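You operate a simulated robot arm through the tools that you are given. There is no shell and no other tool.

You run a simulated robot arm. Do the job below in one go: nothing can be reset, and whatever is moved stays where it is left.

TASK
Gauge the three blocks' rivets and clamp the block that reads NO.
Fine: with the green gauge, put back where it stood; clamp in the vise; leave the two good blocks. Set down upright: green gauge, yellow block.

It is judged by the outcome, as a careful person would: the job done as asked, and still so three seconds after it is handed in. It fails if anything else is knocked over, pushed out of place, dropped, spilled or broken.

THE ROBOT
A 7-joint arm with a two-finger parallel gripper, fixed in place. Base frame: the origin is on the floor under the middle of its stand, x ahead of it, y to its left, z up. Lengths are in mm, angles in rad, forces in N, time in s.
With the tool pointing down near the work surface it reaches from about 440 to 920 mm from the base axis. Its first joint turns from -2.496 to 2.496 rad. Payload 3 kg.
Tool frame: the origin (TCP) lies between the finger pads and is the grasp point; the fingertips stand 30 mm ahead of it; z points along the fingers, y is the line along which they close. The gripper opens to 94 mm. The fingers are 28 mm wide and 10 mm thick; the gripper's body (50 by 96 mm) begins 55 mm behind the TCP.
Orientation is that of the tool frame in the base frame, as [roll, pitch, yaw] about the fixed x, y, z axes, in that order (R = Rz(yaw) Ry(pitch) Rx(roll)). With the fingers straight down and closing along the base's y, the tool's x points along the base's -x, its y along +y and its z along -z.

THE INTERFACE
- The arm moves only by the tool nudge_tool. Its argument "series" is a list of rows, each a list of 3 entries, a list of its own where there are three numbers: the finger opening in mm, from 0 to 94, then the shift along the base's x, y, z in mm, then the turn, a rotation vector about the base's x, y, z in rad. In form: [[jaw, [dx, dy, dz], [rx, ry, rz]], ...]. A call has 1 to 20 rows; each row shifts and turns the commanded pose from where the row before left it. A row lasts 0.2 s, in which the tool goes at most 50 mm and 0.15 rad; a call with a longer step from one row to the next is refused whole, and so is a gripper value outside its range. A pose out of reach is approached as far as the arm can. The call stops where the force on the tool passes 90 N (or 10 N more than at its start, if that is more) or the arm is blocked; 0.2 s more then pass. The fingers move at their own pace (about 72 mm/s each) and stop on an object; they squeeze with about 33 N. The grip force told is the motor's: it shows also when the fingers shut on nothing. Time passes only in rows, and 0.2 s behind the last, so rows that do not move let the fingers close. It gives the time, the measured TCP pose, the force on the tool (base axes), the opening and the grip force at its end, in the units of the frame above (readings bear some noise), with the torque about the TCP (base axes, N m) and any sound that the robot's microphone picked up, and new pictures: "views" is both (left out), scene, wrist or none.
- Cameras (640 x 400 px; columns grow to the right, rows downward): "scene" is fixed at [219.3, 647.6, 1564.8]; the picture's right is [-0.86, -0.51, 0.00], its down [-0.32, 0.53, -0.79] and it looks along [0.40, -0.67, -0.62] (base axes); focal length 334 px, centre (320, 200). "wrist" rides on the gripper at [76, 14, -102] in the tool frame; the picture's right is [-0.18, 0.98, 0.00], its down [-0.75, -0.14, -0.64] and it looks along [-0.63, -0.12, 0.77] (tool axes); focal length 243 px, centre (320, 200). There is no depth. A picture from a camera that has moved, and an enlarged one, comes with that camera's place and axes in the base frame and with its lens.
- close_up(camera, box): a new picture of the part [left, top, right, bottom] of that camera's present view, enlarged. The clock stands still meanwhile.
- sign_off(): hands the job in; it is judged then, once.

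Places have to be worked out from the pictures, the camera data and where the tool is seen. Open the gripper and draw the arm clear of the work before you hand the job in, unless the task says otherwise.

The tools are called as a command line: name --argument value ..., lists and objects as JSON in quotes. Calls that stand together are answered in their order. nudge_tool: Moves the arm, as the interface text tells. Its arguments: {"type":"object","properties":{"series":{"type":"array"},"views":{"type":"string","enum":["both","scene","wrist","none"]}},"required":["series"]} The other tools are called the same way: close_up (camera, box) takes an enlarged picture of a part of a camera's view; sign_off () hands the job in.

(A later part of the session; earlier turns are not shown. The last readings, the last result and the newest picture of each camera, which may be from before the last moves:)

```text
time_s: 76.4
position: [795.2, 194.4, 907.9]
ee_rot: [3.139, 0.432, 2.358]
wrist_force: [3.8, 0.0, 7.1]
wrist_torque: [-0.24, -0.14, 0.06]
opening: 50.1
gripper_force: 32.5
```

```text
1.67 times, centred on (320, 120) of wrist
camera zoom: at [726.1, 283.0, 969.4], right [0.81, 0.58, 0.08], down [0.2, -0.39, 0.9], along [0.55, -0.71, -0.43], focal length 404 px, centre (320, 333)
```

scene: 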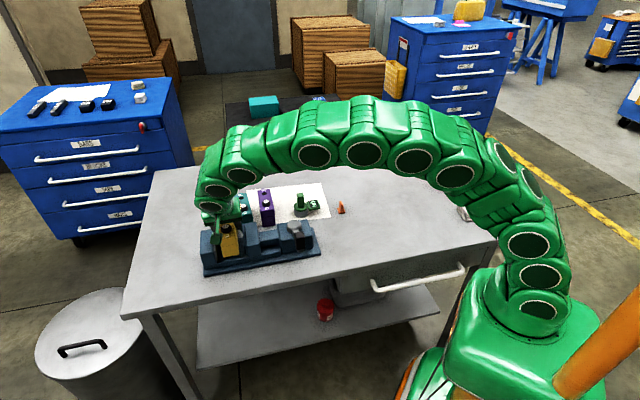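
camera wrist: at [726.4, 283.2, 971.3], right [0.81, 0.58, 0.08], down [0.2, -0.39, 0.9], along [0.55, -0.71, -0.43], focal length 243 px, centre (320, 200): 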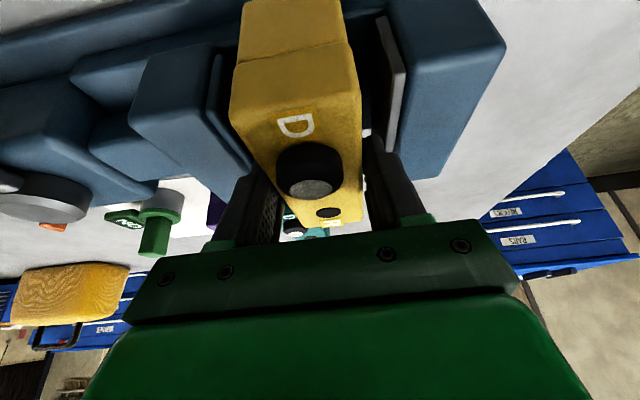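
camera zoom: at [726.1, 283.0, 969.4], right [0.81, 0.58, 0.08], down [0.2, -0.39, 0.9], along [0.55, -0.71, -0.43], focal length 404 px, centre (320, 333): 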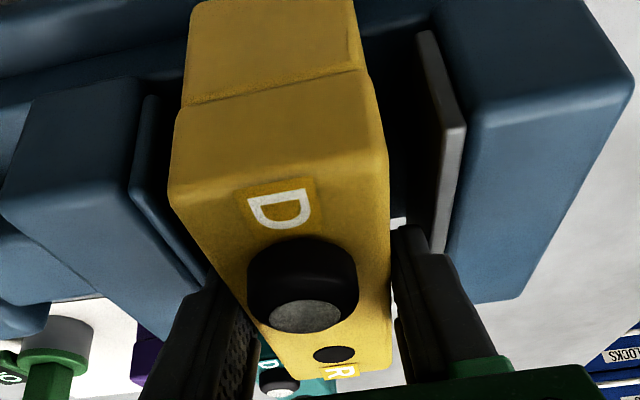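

About 11 N of contact now, most likely the block resting on the bed. I release the grip by a hair (51.5 mm) and watch whether the block stays put.

nudge_tool --series '[[50.5, [0, 0, 0], [0, 0, 0]], [51, [0, 0, 0], [0, 0, 0]], [51.5, [0, 0, 0], [0, 0, 0]], [51.5, [0, 0, 0], [0, 0, 0]]]' --views "wrist"

close_up --camera "wrist" --box '[160, 0, 480, 240]'

```text
time_s: 77.4
position: [795.4, 194.2, 908.0]
ee_rot: [-3.141, 0.429, 2.359]
wrist_force: [-0.2, 1.0, -0.3]
wrist_torque: [0.0, 0.01, 0.0]
opening: 51.3
gripper_force: 0.0
camera wrist: at [725.8, 283.1, 968.8], right [0.81, 0.58, 0.08], down [0.2, -0.39, 0.9], along [0.55, -0.71, -0.43], focal length 243 px, centre (320, 200)
```

wrist: 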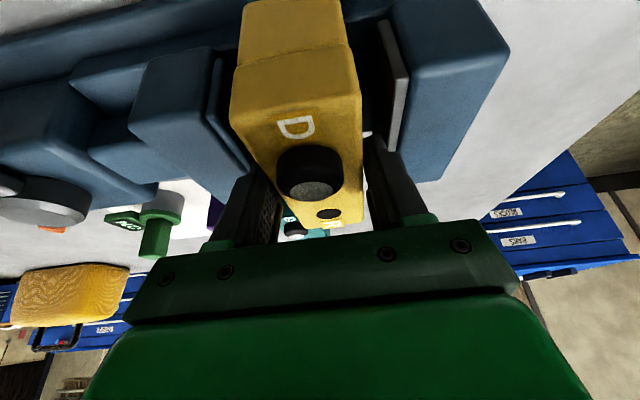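

```text
1.67 times, centred on (320, 120) of wrist
camera zoom: at [725.8, 283.1, 968.8], right [0.81, 0.58, 0.08], down [0.2, -0.39, 0.9], along [0.55, -0.71, -0.43], focal length 404 px, centre (320, 333)
```

zoom: 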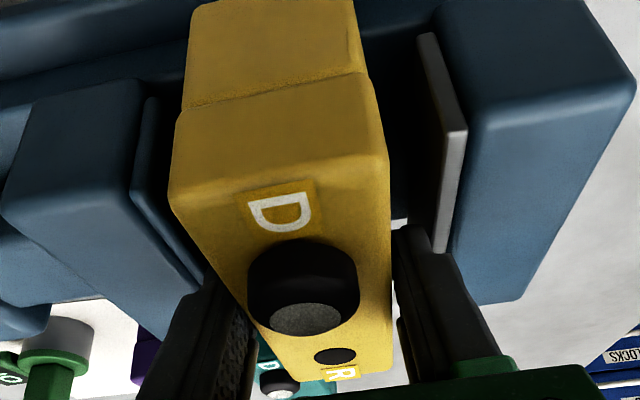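

Grip force is zero and the block did not move, so it stands on the bed. I open slightly more and lift out straight up.

nudge_tool --series '[[53, [0, 0, 0], [0, 0, 0]], [53.5, [0, 0, 2], [0, 0, 0]], [53.5, [0, 0, 3], [0, 0, 0]], [54, [0, 0, 5], [0, 0, 0]], [56, [0, 0, 8], [0, 0, 0]], [58, [0, 0, 12], [0, 0, 0]], [60, [0, 0, 20], [0, 0, 0]], [60, [0, 0, 25], [0, 0, 0]], [60, [0, 0, 25], [0, 0, 0]], [60, [0, 0, 0], [0, 0, 0]]]'

close_up --camera "wrist" --box '[160, 0, 480, 200]'

close_up --camera "scene" --box '[190, 180, 330, 285]'

```text
time_s: 79.6
position: [793.4, 196.1, 1009.3]
ee_rot: [3.138, 0.43, 2.358]
wrist_force: [-0.4, 0.4, 0.1]
wrist_torque: [-0.01, 0.01, 0.05]
opening: 60.0
gripper_force: 0.1
camera wrist: at [725.5, 283.6, 1070.8], right [0.81, 0.58, 0.08], down [0.2, -0.39, 0.9], along [0.55, -0.71, -0.43], focal length 243 px, centre (320, 200)
```

scene: 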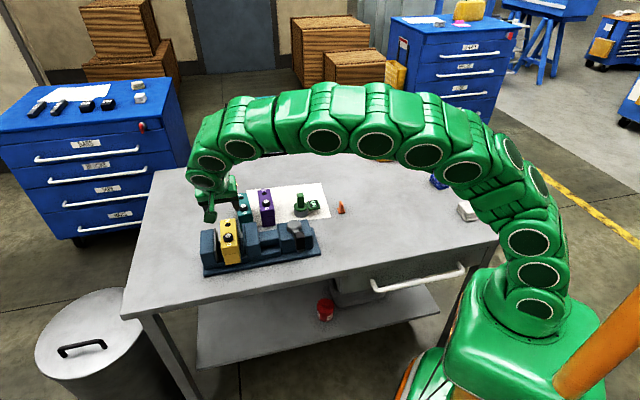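
wrist: 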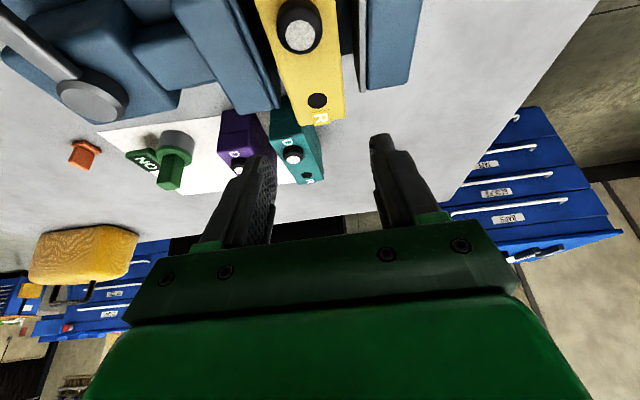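

```text
2.00 times, centred on (320, 100) of wrist
camera zoom: at [725.5, 283.6, 1070.8], right [0.81, 0.58, 0.08], down [0.2, -0.39, 0.9], along [0.55, -0.71, -0.43], focal length 485 px, centre (320, 400)
```

zoom: 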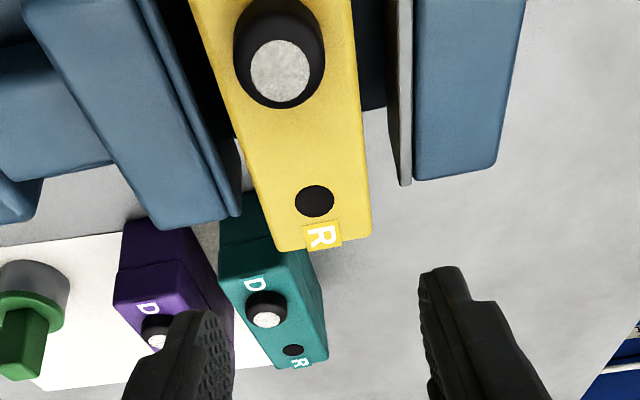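

```text
3.81 times, centred on (260, 232) of scene
camera zoom: at [219.3, 647.6, 1564.8], right [-0.86, -0.51, 0.0], down [-0.32, 0.53, -0.79], along [0.4, -0.67, -0.62], focal length 1271 px, centre (549, 76)
```

zoom: 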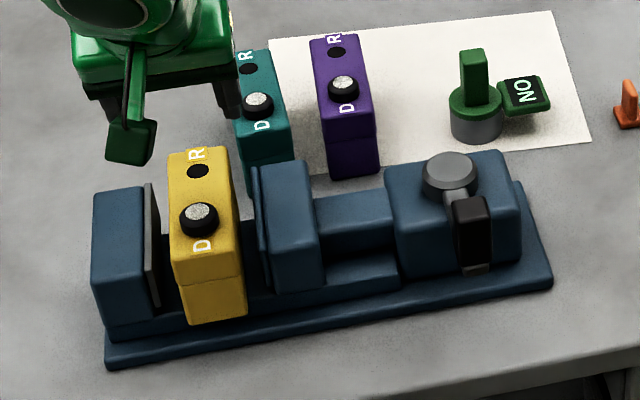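

The block stands upright between the jaws and everything else is in place. Now the lever: I straighten the tool and move over the knob at about (600,120.5), top z≈934, to look at it closely.

nudge_tool --series '[[70, [-25, -9.5, 5], [0.076, 0.076, 0]], [70, [-25, -9.5, 5], [0.076, 0.076, 0]], [70, [-25, -9.5, 5], [0.076, 0.076, 0]], [70, [-25, -9.5, 5], [0.076, 0.076, 0]], [70, [-24, -9.5, 0], [0, 0, 0]], [70, [-24, -9.5, 0], [0, 0, 0]], [70, [-23, -9, 0], [0, 0, 0]], [70, [-23, -9, 0], [0, 0, 0]], [70, [0, 0, 0], [0, 0, 0]]]'

close_up --camera "wrist" --box '[220, 40, 440, 200]'

```text
time_s: 81.6
position: [599.8, 120.2, 1027.4]
ee_rot: [3.14, 0.0, 2.358]
wrist_force: [0.6, 0.6, 0.6]
wrist_torque: [0.04, 0.0, -0.02]
opening: 70.1
gripper_force: 0.0
camera wrist: at [556.7, 183.3, 1129.7], right [0.82, 0.57, 0.0], down [0.43, -0.63, 0.64], along [0.37, -0.53, -0.77], focal length 243 px, centre (320, 200)
```

scene: 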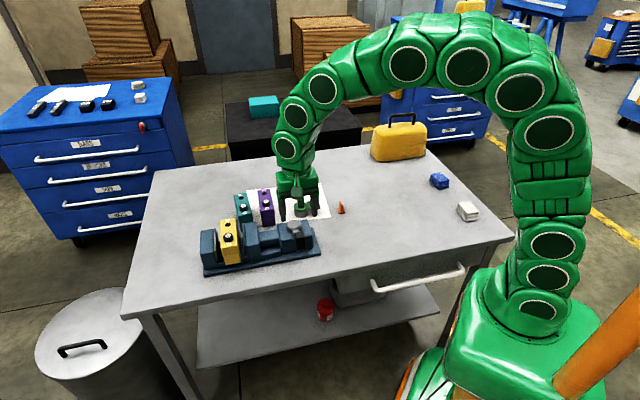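
wrist: 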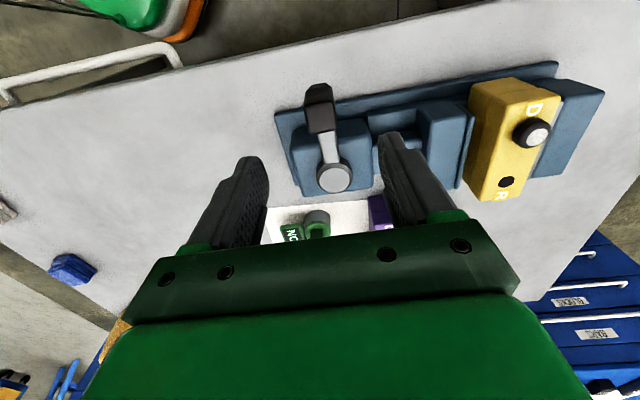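

```text
2.50 times, centred on (330, 120) of wrist
camera zoom: at [556.7, 183.3, 1129.7], right [0.82, 0.57, 0.0], down [0.43, -0.63, 0.64], along [0.37, -0.53, -0.77], focal length 606 px, centre (295, 400)
```

zoom: 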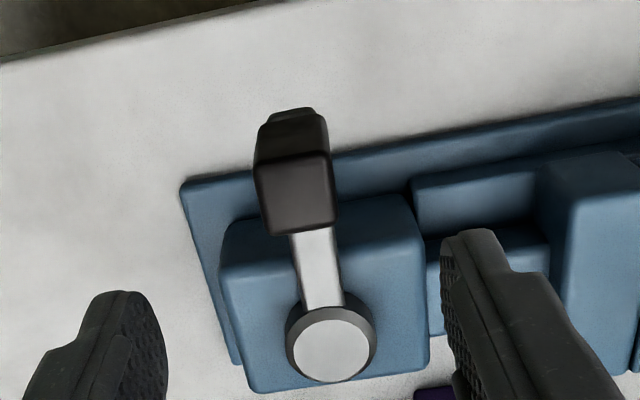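

The knob is confirmed at (600.3,121), the hub at (665,56.5), lever radius ≈91.5 mm, pointing along -e2. I descend over the knob (tips to z≈896) with fingers at 50 mm.

nudge_tool --series '[[60, [0, 0.8, -25], [0, 0, 0]], [52, [0, 0, -30], [0, 0, 0]], [50, [0, 0, -20], [0, 0, 0]], [50, [0, 0, -15], [0, 0, 0]], [50, [0, 0, -11], [0, 0, 0]], [50, [0, 0, 0], [0, 0, 0]]]' --views "wrist"

close_up --camera "wrist" --box '[220, 60, 440, 220]'

close_up --camera "scene" --box '[250, 190, 350, 270]'

```text
time_s: 83.0
position: [601.0, 122.1, 925.8]
ee_rot: [3.14, -0.001, 2.358]
wrist_force: [-0.5, 0.0, 0.2]
wrist_torque: [0.01, 0.03, -0.01]
opening: 49.8
gripper_force: 0.1
camera wrist: at [557.7, 184.8, 1028.1], right [0.82, 0.57, 0.0], down [0.43, -0.63, 0.64], along [0.37, -0.53, -0.77], focal length 243 px, centre (320, 200)
```

wrist: 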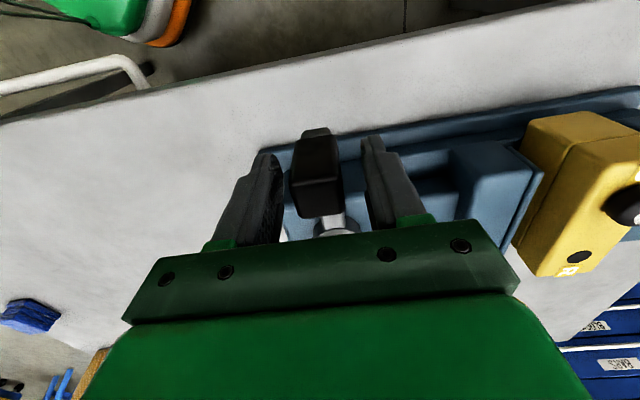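

```text
2.50 times, centred on (330, 140) of wrist
camera zoom: at [557.7, 184.8, 1028.1], right [0.82, 0.57, 0.0], down [0.43, -0.63, 0.64], along [0.37, -0.53, -0.77], focal length 606 px, centre (295, 350)
```

zoom: 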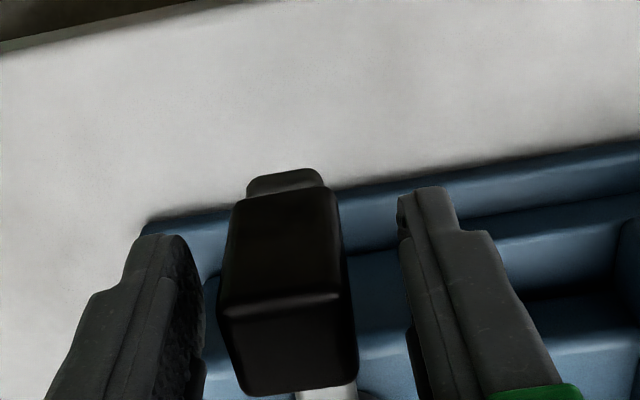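

```text
5.00 times, centred on (300, 230) of scene
camera zoom: at [219.3, 647.6, 1564.8], right [-0.86, -0.51, 0.0], down [-0.32, 0.53, -0.79], along [0.4, -0.67, -0.62], focal length 1668 px, centre (420, 50)
```

zoom: 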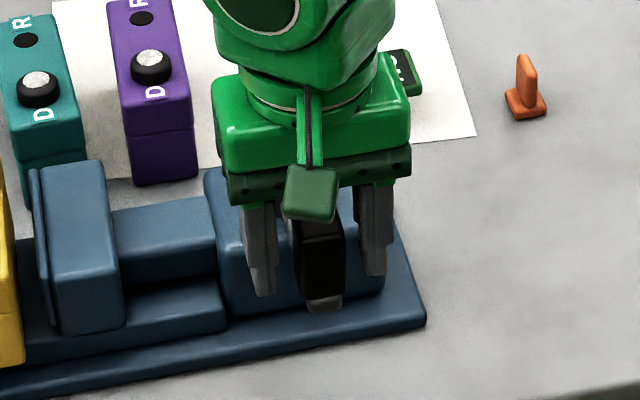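

The knob stands between the fingers, about 1.6 mm off centre. I trim that and close on it gently.

nudge_tool --series '[[44, [-1.1, -1.1, 0], [0, 0, 0]], [36, [0, 0, 0], [0, 0, 0]], [30, [0, 0, 0], [0, 0, 0]], [15, [0, 0, 0], [0, 0, 0]], [0, [0, 0, 0], [0, 0, 0]], [0, [0, 0, 0], [0, 0, 0]], [0, [0, 0, 0], [0, 0, 0]]]' --views "wrist"

close_up --camera "wrist" --box '[220, 60, 440, 220]'

```text
time_s: 84.6
position: [600.0, 121.2, 925.1]
ee_rot: [3.141, 0.0, 2.359]
wrist_force: [5.6, 6.5, -3.2]
wrist_torque: [0.01, 0.1, 0.79]
opening: 30.2
gripper_force: 45.0
camera wrist: at [556.4, 183.6, 1028.3], right [0.82, 0.57, 0.0], down [0.43, -0.63, 0.64], along [0.37, -0.53, -0.77], focal length 243 px, centre (320, 200)
```

wrist: 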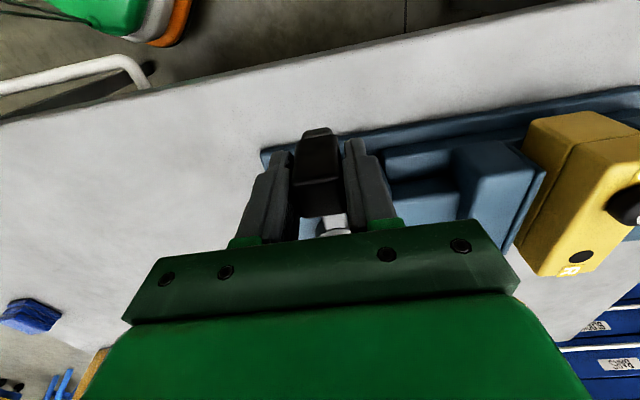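

```text
2.50 times, centred on (330, 140) of wrist
camera zoom: at [556.4, 183.6, 1028.3], right [0.82, 0.57, 0.0], down [0.43, -0.63, 0.64], along [0.37, -0.53, -0.77], focal length 606 px, centre (295, 350)
```

zoom: 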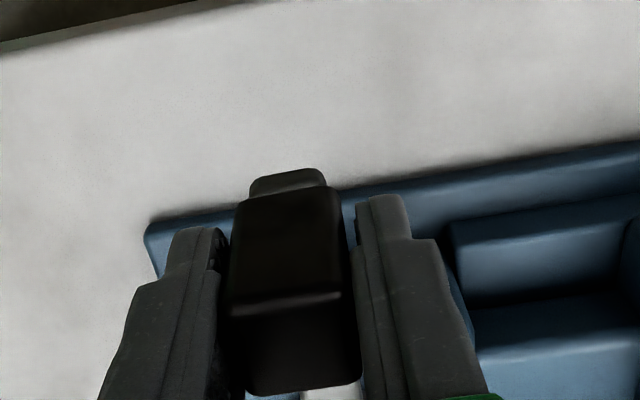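

The knob is held at 30 mm. I test the lever gently: a 5° clockwise arc about the hub, turning the tool along with it, and watch the forces and the jaw.

nudge_tool --series '[[0, [3.0, 2.8, 0], [0, 0, -0.0436]], [0, [2.9, 2.6, 0], [0, 0, -0.0436]], [0, [0, 0, 0], [0, 0, 0]]]' --views "wrist"

close_up --camera "wrist" --box '[220, 60, 440, 220]'

close_up --camera "scene" --box '[190, 190, 350, 290]'

```text
time_s: 85.3
position: [602.2, 121.4, 925.9]
ee_rot: [-3.13, -0.003, 2.272]
wrist_force: [-21.7, -19.9, 14.4]
wrist_torque: [0.19, 0.11, 0.96]
opening: 31.8
gripper_force: 45.1
stopped in row 3: the force on the tool passed its limit at 95 N (the readings are from after the stop); the commanded pose is now the measured one
camera wrist: at [564.8, 188.2, 1028.0], right [0.87, 0.49, -0.01], down [0.38, -0.66, 0.64], along [0.31, -0.56, -0.77], focal length 243 px, centre (320, 200)
```

wrist: 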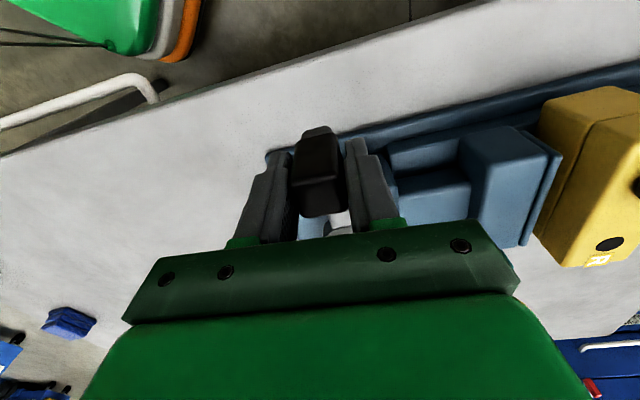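

```text
2.50 times, centred on (330, 140) of wrist
camera zoom: at [564.8, 188.2, 1028.0], right [0.87, 0.49, -0.01], down [0.38, -0.66, 0.64], along [0.31, -0.56, -0.77], focal length 606 px, centre (295, 350)
```

zoom: 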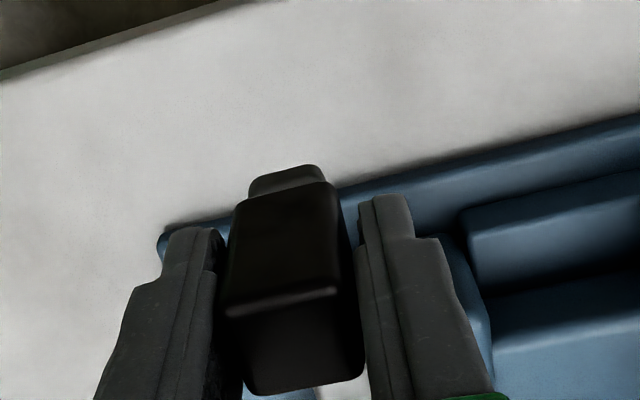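

```text
4.00 times, centred on (270, 240) of scene
camera zoom: at [219.3, 647.6, 1564.8], right [-0.86, -0.51, 0.0], down [-0.32, 0.53, -0.79], along [0.4, -0.67, -0.62], focal length 1334 px, centre (520, 40)
```

zoom: 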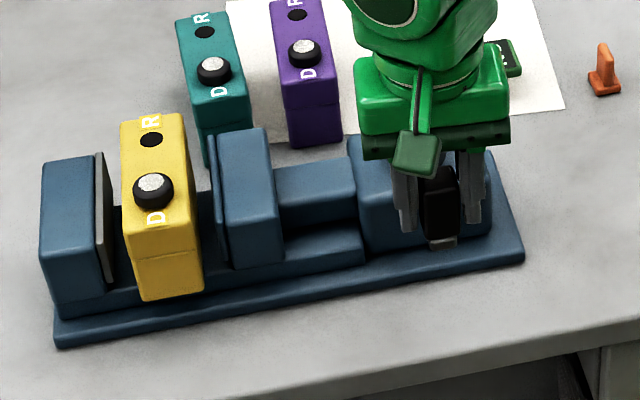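

The lever is blocked clockwise (95 N at once), and the vise has not shifted, so that is its open stop. I return to neutral and try a small counter-clockwise arc instead.

nudge_tool --series '[[0, [-1, -0.1, 0], [0, 0, 0.0436]], [0, [-0.9, -0.1, 0], [0, 0, 0.0436]], [0, [0, 0, 0], [0, 0, 0]]]' --views "none"

```text
time_s: 86.1
position: [600.1, 120.4, 924.4]
ee_rot: [-3.135, 0.001, 2.359]
wrist_force: [-0.6, -30.8, 18.2]
wrist_torque: [0.51, -0.01, -0.37]
opening: 30.5
gripper_force: 44.6
```

There is residual strain in the grip. I open briefly to relieve it, then look where the knob sits.

nudge_tool --series '[[34, [0, 0, 0], [0, 0, 0]], [42, [0, 0, 0], [0, 0, 0]], [42, [0, 0, 0], [0, 0, 0]]]' --views "wrist"

close_up --camera "wrist" --box '[220, 60, 440, 220]'

```text
time_s: 86.9
position: [599.4, 122.2, 924.6]
ee_rot: [-3.134, -0.001, 2.358]
wrist_force: [0.5, 0.3, 0.2]
wrist_torque: [-0.01, -0.01, -0.01]
opening: 41.9
gripper_force: 0.0
camera wrist: at [557.6, 186.0, 1027.4], right [0.82, 0.57, -0.01], down [0.44, -0.63, 0.64], along [0.36, -0.53, -0.77], focal length 243 px, centre (320, 200)
```

wrist: 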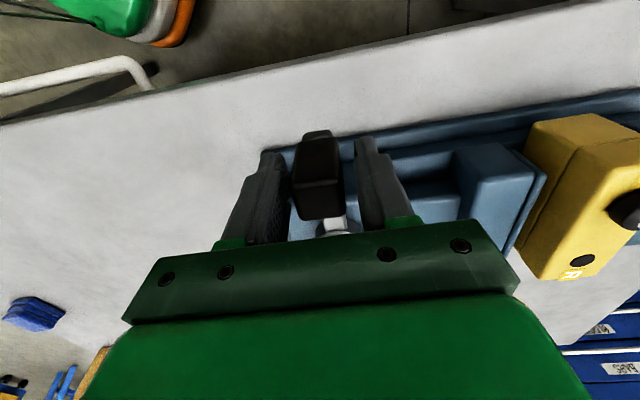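

```text
2.50 times, centred on (330, 140) of wrist
camera zoom: at [557.6, 186.0, 1027.4], right [0.82, 0.57, -0.01], down [0.44, -0.63, 0.64], along [0.36, -0.53, -0.77], focal length 606 px, centre (295, 350)
```

zoom: 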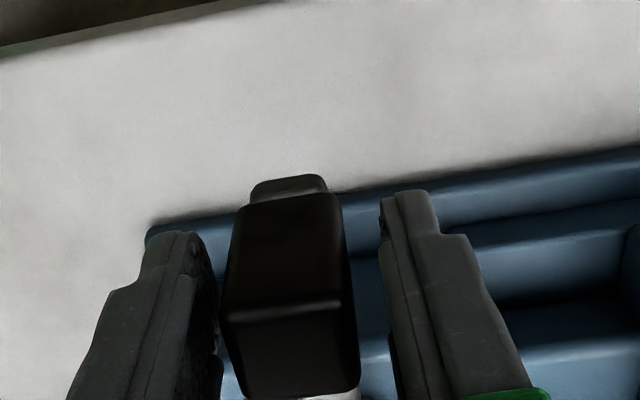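

The strain is gone. I'll now push counter-clockwise with the knob loosely caged (33 mm opening), 6° along the arc with matching yaw.

nudge_tool --series '[[33, [-1, -1.5, 0], [0, 0, 0.0]], [33, [-2.8, -3.4, 0], [0, 0, 0.0525]], [33, [-2.7, -3.3, 0], [0, 0, 0.0525]], [33, [0, 0, 0], [0, 0, 0]]]' --views "wrist"

close_up --camera "wrist" --box '[220, 60, 440, 220]'

close_up --camera "scene" --box '[190, 190, 350, 290]'

```text
time_s: 87.9
position: [593.3, 112.7, 925.1]
ee_rot: [-3.131, -0.002, 2.463]
wrist_force: [1.2, 1.7, -1.2]
wrist_torque: [-0.04, 0.02, -0.02]
opening: 34.3
gripper_force: 1.2
camera wrist: at [544.8, 172.5, 1027.1], right [0.76, 0.65, -0.01], down [0.5, -0.58, 0.64], along [0.41, -0.49, -0.77], focal length 243 px, centre (320, 200)
```

wrist: 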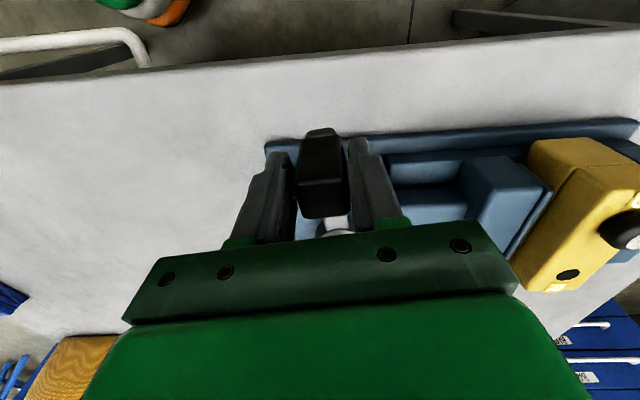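

```text
2.50 times, centred on (330, 140) of wrist
camera zoom: at [544.8, 172.5, 1027.1], right [0.76, 0.65, -0.01], down [0.5, -0.58, 0.64], along [0.41, -0.49, -0.77], focal length 606 px, centre (295, 350)
```

zoom: 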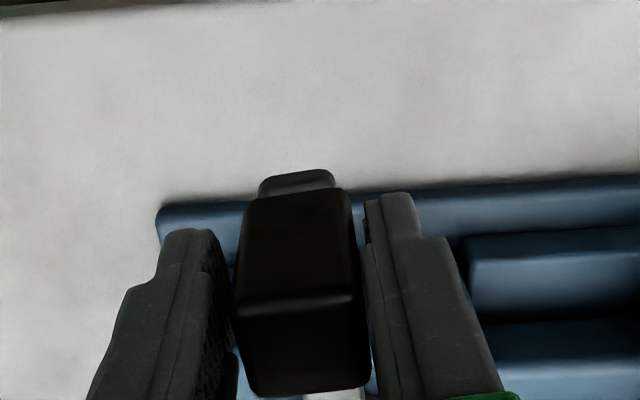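

```text
4.00 times, centred on (270, 240) of scene
camera zoom: at [219.3, 647.6, 1564.8], right [-0.86, -0.51, 0.0], down [-0.32, 0.53, -0.79], along [0.4, -0.67, -0.62], focal length 1334 px, centre (520, 40)
```

zoom: 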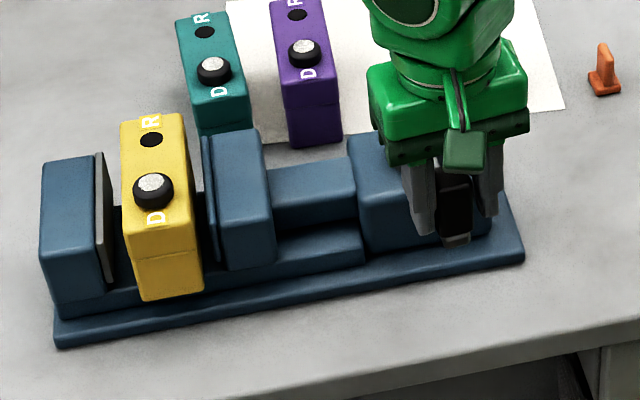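

The lever turns easily counter-clockwise and the movable jaw advances toward the block. I continue along the arc to about 153°.

nudge_tool --series '[[34, [-2.9, -3.8, 0], [0, 0, 0.0524]], [34, [-2.7, -4.0, 0], [0, 0, 0.0524]], [34, [-2.5, -4.0, 0], [0, 0, 0.0524]], [34, [-2.3, -4.2, 0], [0, 0, 0.0524]], [34, [0, 0, 0], [0, 0, 0]]]' --views "wrist"

close_up --camera "wrist" --box '[220, 60, 440, 220]'

close_up --camera "scene" --box '[190, 190, 350, 290]'

```text
time_s: 89.1
position: [582.2, 97.2, 925.8]
ee_rot: [-3.133, -0.001, 2.672]
wrist_force: [0.2, 0.1, 0.0]
wrist_torque: [0.03, -0.02, 0.03]
opening: 34.5
gripper_force: 0.5
camera wrist: at [523.1, 145.6, 1027.9], right [0.61, 0.79, -0.01], down [0.61, -0.46, 0.64], along [0.51, -0.4, -0.77], focal length 243 px, centre (320, 200)
```

wrist: 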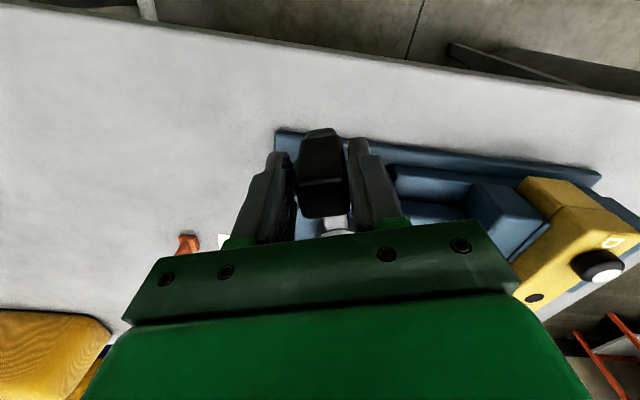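

```text
2.50 times, centred on (330, 140) of wrist
camera zoom: at [523.1, 145.6, 1027.9], right [0.61, 0.79, -0.01], down [0.61, -0.46, 0.64], along [0.51, -0.4, -0.77], focal length 606 px, centre (295, 350)
```

zoom: 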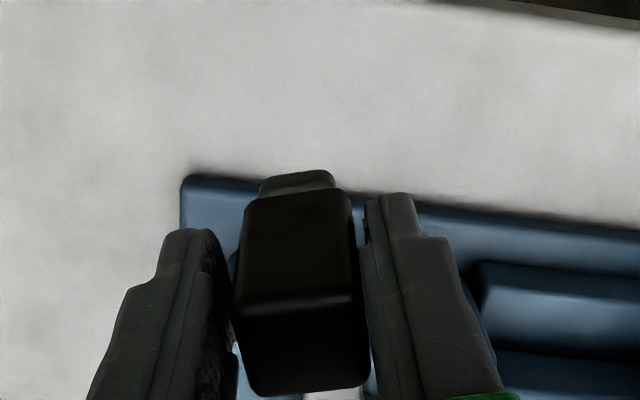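

```text
4.00 times, centred on (270, 240) of scene
camera zoom: at [219.3, 647.6, 1564.8], right [-0.86, -0.51, 0.0], down [-0.32, 0.53, -0.79], along [0.4, -0.67, -0.62], focal length 1334 px, centre (520, 40)
```

zoom: 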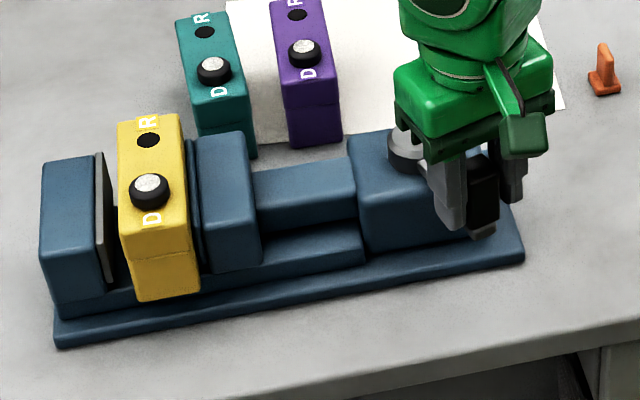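

The jaw has reached the block and is sliding it toward the fixed jaw; forces are small. I continue in smaller portions.

nudge_tool --series '[[34, [-2.1, -4.3, 0], [0, 0, 0.0524]], [34, [-1.8, -4.4, 0], [0, 0, 0.0524]], [34, [0, 0, 0], [0, 0, 0]]]' --views "none"

close_up --camera "scene" --box '[190, 190, 350, 290]'

```text
time_s: 89.9
position: [579.5, 88.6, 925.1]
ee_rot: [-3.133, -0.003, 2.779]
wrist_force: [-0.1, 0.6, 0.4]
wrist_torque: [0.02, -0.01, -0.02]
opening: 34.4
gripper_force: 0.4
```

```text
4.00 times, centred on (270, 240) of scene
camera zoom: at [219.3, 647.6, 1564.8], right [-0.86, -0.51, 0.0], down [-0.32, 0.53, -0.79], along [0.4, -0.67, -0.62], focal length 1334 px, centre (520, 40)
```

zoom: 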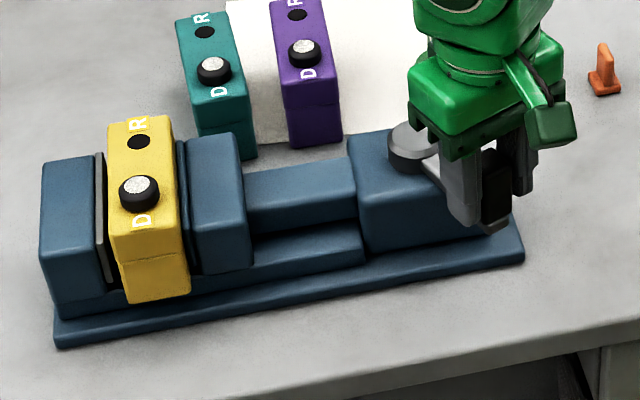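

nudge_tool --series '[[34, [-1.6, -4.5, 0], [0, 0, 0.0524]], [34, [0, 0, 0], [0, 0, 0]]]' --views "wrist"

close_up --camera "scene" --box '[190, 190, 350, 290]'

```text
time_s: 90.5
position: [578.4, 84.1, 924.7]
ee_rot: [-3.131, -0.001, 2.829]
wrist_force: [-0.3, 0.6, 0.1]
wrist_torque: [-0.01, 0.0, 0.02]
opening: 34.4
gripper_force: 0.6
camera wrist: at [510.9, 122.0, 1027.6], right [0.48, 0.88, -0.01], down [0.68, -0.36, 0.64], along [0.56, -0.31, -0.77], focal length 243 px, centre (320, 200)
```

wrist: 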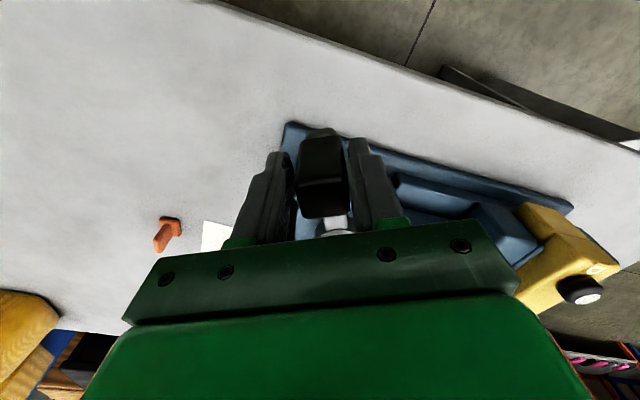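

```text
4.00 times, centred on (270, 240) of scene
camera zoom: at [219.3, 647.6, 1564.8], right [-0.86, -0.51, 0.0], down [-0.32, 0.53, -0.79], along [0.4, -0.67, -0.62], focal length 1334 px, centre (520, 40)
```

zoom: 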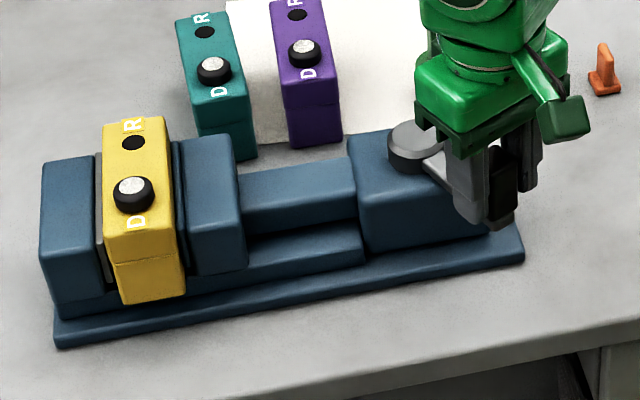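

nudge_tool --series '[[34, [-1.4, -4.6, 0], [0, 0, 0.0524]], [34, [0, 0, 0], [0, 0, 0]]]' --views "none"

close_up --camera "scene" --box '[190, 190, 350, 290]'

```text
time_s: 91.1
position: [578.1, 79.7, 925.4]
ee_rot: [-3.133, -0.002, 2.881]
wrist_force: [0.0, 1.4, 0.9]
wrist_torque: [0.03, 0.02, -0.01]
opening: 34.4
gripper_force: 0.2
```

```text
4.00 times, centred on (270, 240) of scene
camera zoom: at [219.3, 647.6, 1564.8], right [-0.86, -0.51, 0.0], down [-0.32, 0.53, -0.79], along [0.4, -0.67, -0.62], focal length 1334 px, centre (520, 40)
```

zoom: 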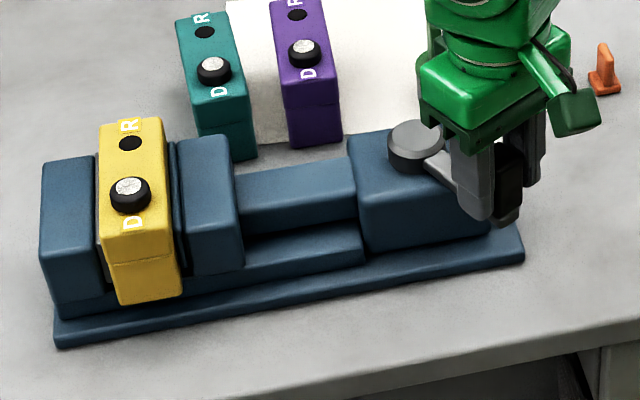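

nudge_tool --series '[[34, [-1.1, -4.7, 0], [0, 0, 0.0524]], [34, [0, 0, 0], [0, 0, 0]]]' --views "wrist"

close_up --camera "scene" --box '[190, 190, 350, 290]'

close_up --camera "wrist" --box '[220, 60, 440, 220]'

```text
time_s: 91.7
position: [577.8, 75.2, 925.4]
ee_rot: [-3.134, -0.002, 2.934]
wrist_force: [-0.8, 2.1, -0.7]
wrist_torque: [0.0, -0.01, 0.03]
opening: 34.8
gripper_force: 1.1
camera wrist: at [506.0, 105.2, 1028.0], right [0.38, 0.92, -0.01], down [0.71, -0.29, 0.64], along [0.59, -0.25, -0.77], focal length 243 px, centre (320, 200)
```

wrist: 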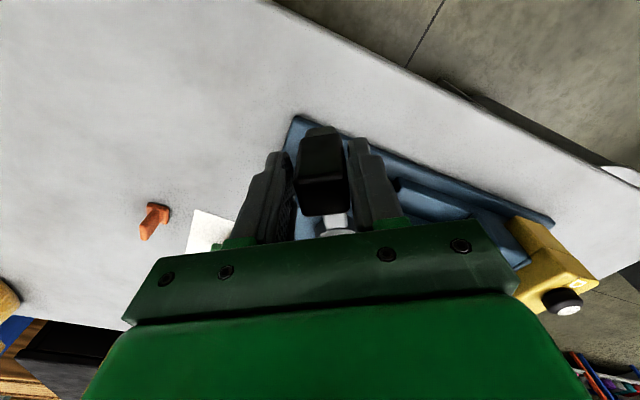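

```text
4.00 times, centred on (270, 240) of scene
camera zoom: at [219.3, 647.6, 1564.8], right [-0.86, -0.51, 0.0], down [-0.32, 0.53, -0.79], along [0.4, -0.67, -0.62], focal length 1334 px, centre (520, 40)
```

zoom: 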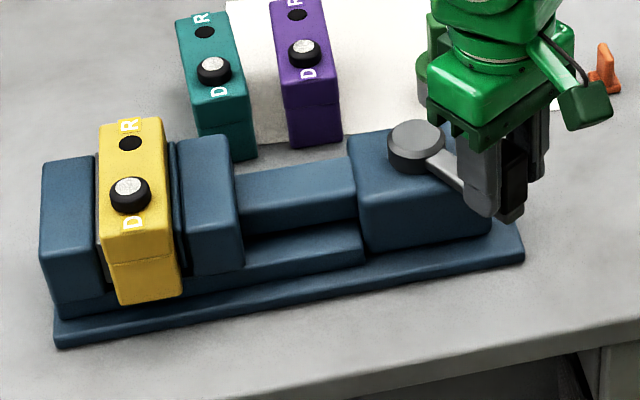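

```text
2.50 times, centred on (330, 140) of wrist
camera zoom: at [506.0, 105.2, 1028.0], right [0.38, 0.92, -0.01], down [0.71, -0.29, 0.64], along [0.59, -0.25, -0.77], focal length 606 px, centre (295, 350)
```

zoom: 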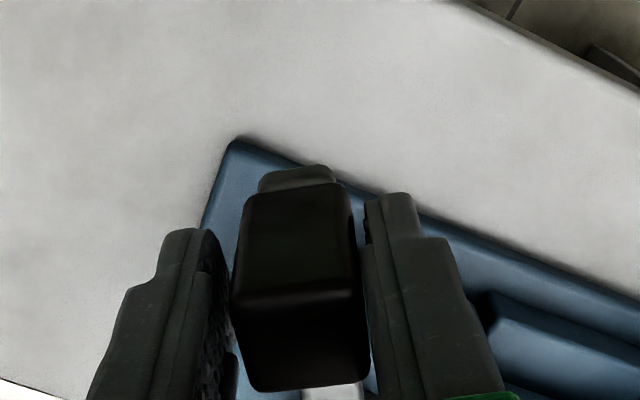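

The block now sits against both jaws, and the lever still turns lightly. I keep turning to load the clamp until it stops.

nudge_tool --series '[[34, [-1.2, -4.7, 0], [0, 0, 0.0524]], [34, [0, 0, 0], [0, 0, 0]]]' --views "none"

close_up --camera "scene" --box '[190, 190, 350, 290]'

```text
time_s: 92.3
position: [574.0, 71.1, 924.8]
ee_rot: [-3.132, -0.003, 2.986]
wrist_force: [-0.5, 0.5, -0.3]
wrist_torque: [0.01, -0.03, -0.01]
opening: 34.2
gripper_force: 0.9
```

```text
4.00 times, centred on (270, 240) of scene
camera zoom: at [219.3, 647.6, 1564.8], right [-0.86, -0.51, 0.0], down [-0.32, 0.53, -0.79], along [0.4, -0.67, -0.62], focal length 1334 px, centre (520, 40)
```

zoom: 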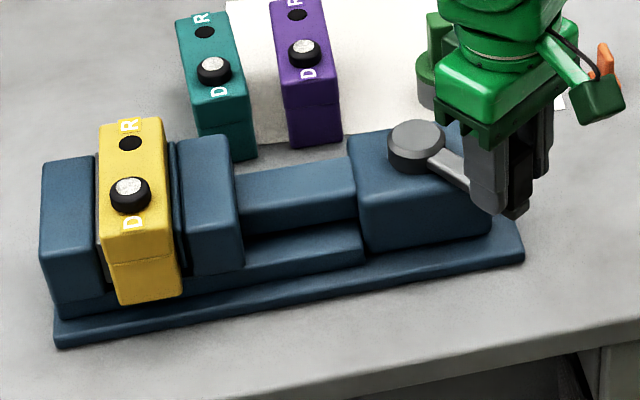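

nudge_tool --series '[[34, [-0.6, -4.7, 0], [0, 0, 0.0524]], [34, [-0.3, -4.8, 0], [0, 0, 0.0524]], [34, [0, 0, 0], [0, 0, 0]]]' --views "wrist"

close_up --camera "scene" --box '[190, 190, 350, 290]'

```text
time_s: 93.1
position: [573.8, 61.9, 925.6]
ee_rot: [-3.134, -0.003, 3.091]
wrist_force: [-0.8, 1.4, -0.4]
wrist_torque: [0.02, 0.0, 0.01]
opening: 34.5
gripper_force: 0.5
camera wrist: at [499.6, 79.5, 1027.2], right [0.23, 0.97, -0.01], down [0.75, -0.17, 0.64], along [0.62, -0.16, -0.77], focal length 243 px, centre (320, 200)
```

wrist: 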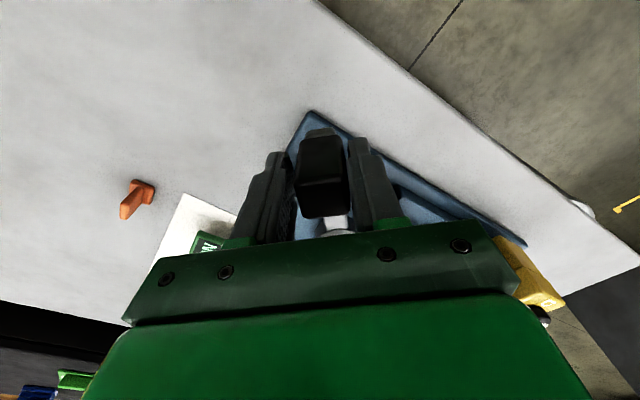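

```text
4.00 times, centred on (270, 240) of scene
camera zoom: at [219.3, 647.6, 1564.8], right [-0.86, -0.51, 0.0], down [-0.32, 0.53, -0.79], along [0.4, -0.67, -0.62], focal length 1334 px, centre (520, 40)
```

zoom: 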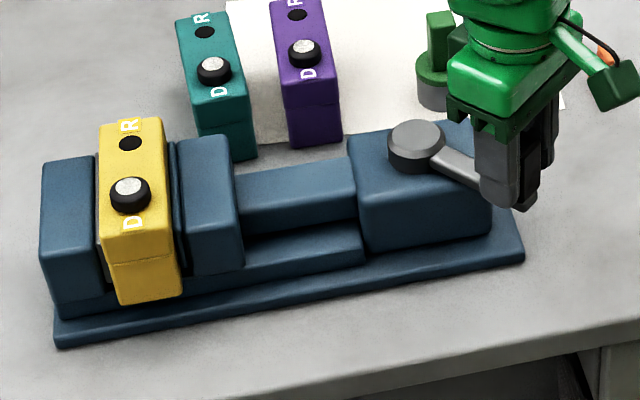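

nudge_tool --series '[[34, [-0.1, -4.8, 0], [0, 0, 0.0524]], [34, [0.1, -4.8, 0], [0, 0, 0.0524]], [34, [0.4, -4.8, 0], [0, 0, 0.0524]], [34, [0.6, -4.75, 0], [0, 0, 0.0524]], [34, [0, 0, 0], [0, 0, 0]]]' --views "wrist"

close_up --camera "scene" --box '[190, 190, 350, 290]'

```text
time_s: 94.3
position: [573.7, 42.4, 923.2]
ee_rot: [-3.132, -0.002, -2.982]
wrist_force: [0.3, 1.0, -0.5]
wrist_torque: [0.01, -0.01, -0.02]
opening: 34.6
gripper_force: 0.4
camera wrist: at [497.7, 44.1, 1027.0], right [0.03, 1.0, -0.01], down [0.77, -0.01, 0.64], along [0.64, -0.02, -0.77], focal length 243 px, centre (320, 200)
```

wrist: 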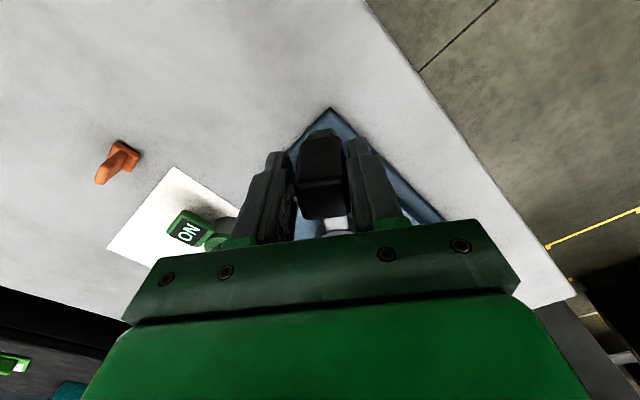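

```text
4.00 times, centred on (270, 240) of scene
camera zoom: at [219.3, 647.6, 1564.8], right [-0.86, -0.51, 0.0], down [-0.32, 0.53, -0.79], along [0.4, -0.67, -0.62], focal length 1334 px, centre (520, 40)
```

zoom: 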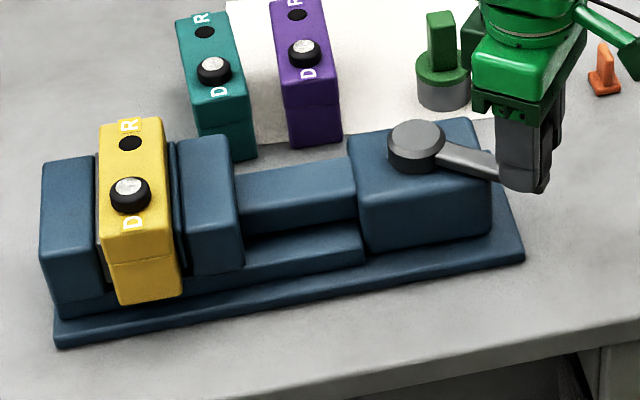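

nudge_tool --series '[[34, [0.9, -4.7, 0], [0, 0, 0.0524]], [34, [1.1, -4.7, 0], [0, 0, 0.0524]], [34, [1.4, -4.6, 0], [0, 0, 0.0524]], [34, [1.6, -4.5, 0], [0, 0, 0.0524]], [34, [0, 0, 0], [0, 0, 0]]]' --views "none"

close_up --camera "scene" --box '[190, 190, 350, 290]'

```text
time_s: 95.5
position: [578.6, 22.4, 923.7]
ee_rot: [-3.132, -0.002, -2.774]
wrist_force: [0.3, 0.7, -0.6]
wrist_torque: [0.01, -0.02, 0.03]
opening: 34.5
gripper_force: 0.9
```

```text
4.00 times, centred on (270, 240) of scene
camera zoom: at [219.3, 647.6, 1564.8], right [-0.86, -0.51, 0.0], down [-0.32, 0.53, -0.79], along [0.4, -0.67, -0.62], focal length 1334 px, centre (520, 40)
```

zoom: 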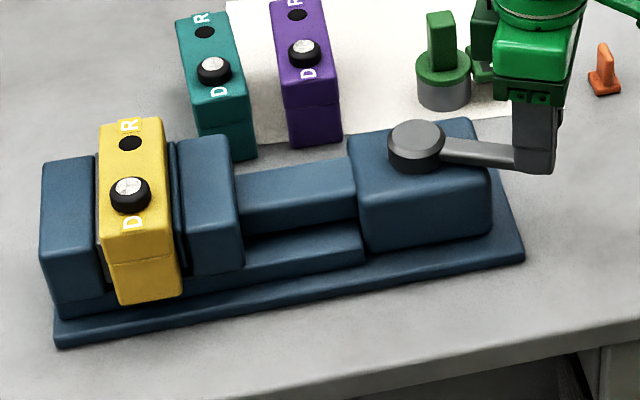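

The lever is at about 201° and still moves lightly; block and jaw are unmoved. I continue toward a possible end stop near 225°.

nudge_tool --series '[[34, [1.8, -4.4, 0], [0, 0, 0.0524]], [34, [2.1, -4.3, 0], [0, 0, 0.0524]], [34, [2.3, -4.3, 0], [0, 0, 0.0524]], [34, [2.5, -4.0, 0], [0, 0, 0.0524]], [34, [0, 0, 0], [0, 0, 0]]]' --views "wrist"

close_up --camera "scene" --box '[190, 190, 350, 290]'

```text
time_s: 96.7
position: [588.5, 5.4, 925.3]
ee_rot: [-3.131, -0.003, -2.562]
wrist_force: [0.5, -1.4, -0.3]
wrist_torque: [0.01, 0.02, -0.02]
opening: 34.4
gripper_force: 0.4
camera wrist: at [516.8, -23.3, 1027.3], right [-0.38, 0.92, -0.01], down [0.71, 0.3, 0.64], along [0.6, 0.24, -0.77], focal length 243 px, centre (320, 200)
```

wrist: 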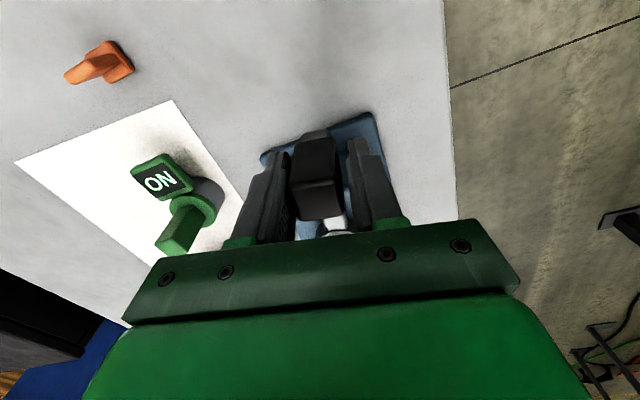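

```text
4.00 times, centred on (270, 240) of scene
camera zoom: at [219.3, 647.6, 1564.8], right [-0.86, -0.51, 0.0], down [-0.32, 0.53, -0.79], along [0.4, -0.67, -0.62], focal length 1334 px, centre (520, 40)
```

zoom: 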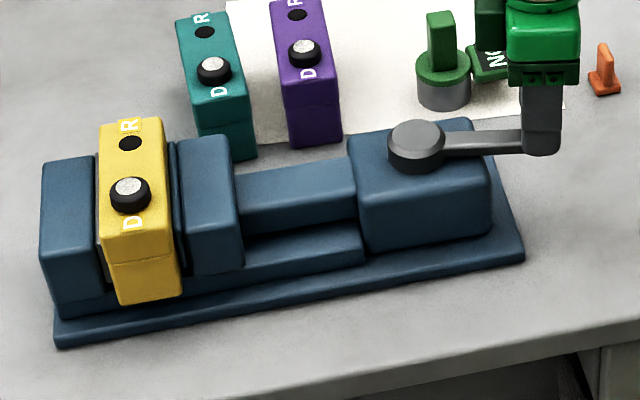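

nudge_tool --series '[[34, [2.7, -4.0, 0], [0, 0, 0.0524]], [34, [2.9, -3.8, 0], [0, 0, 0.0524]], [34, [3.1, -3.6, 0], [0, 0, 0.0524]], [34, [3.3, -3.5, 0], [0, 0, 0.0524]], [34, [0, 0, 0], [0, 0, 0]]]' --views "wrist"

close_up --camera "scene" --box '[190, 190, 350, 290]'

close_up --camera "wrist" --box '[220, 60, 440, 220]'

```text
time_s: 97.9
position: [598.3, -7.8, 924.2]
ee_rot: [-3.134, -0.005, -2.355]
wrist_force: [-32.6, 26.1, -5.5]
wrist_torque: [0.34, 0.83, -0.23]
opening: 57.9
gripper_force: 20.9
camera wrist: at [534.7, -51.9, 1025.9], right [-0.57, 0.82, -0.01], down [0.63, 0.44, 0.64], along [0.53, 0.36, -0.77], focal length 243 px, centre (320, 200)
```

wrist: 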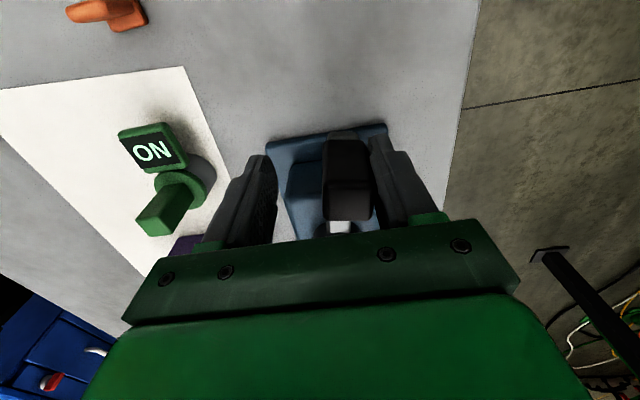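

```text
4.00 times, centred on (270, 240) of scene
camera zoom: at [219.3, 647.6, 1564.8], right [-0.86, -0.51, 0.0], down [-0.32, 0.53, -0.79], along [0.4, -0.67, -0.62], focal length 1334 px, centre (520, 40)
```

zoom: 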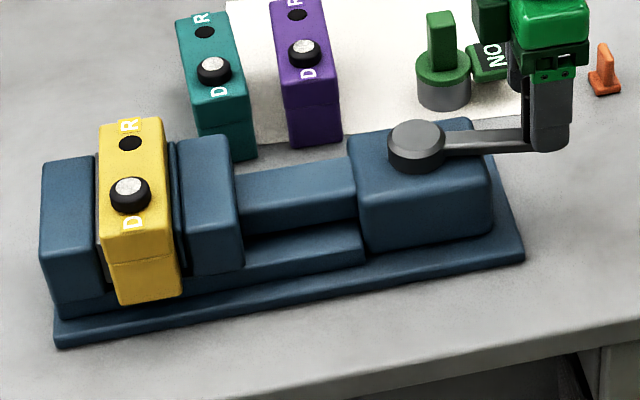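

```text
2.50 times, centred on (330, 140) of wrist
camera zoom: at [534.7, -51.9, 1025.9], right [-0.57, 0.82, -0.01], down [0.63, 0.44, 0.64], along [0.53, 0.36, -0.77], focal length 606 px, centre (295, 350)
```

zoom: 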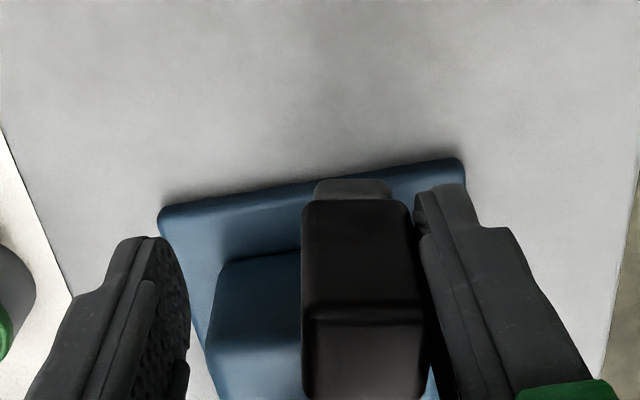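

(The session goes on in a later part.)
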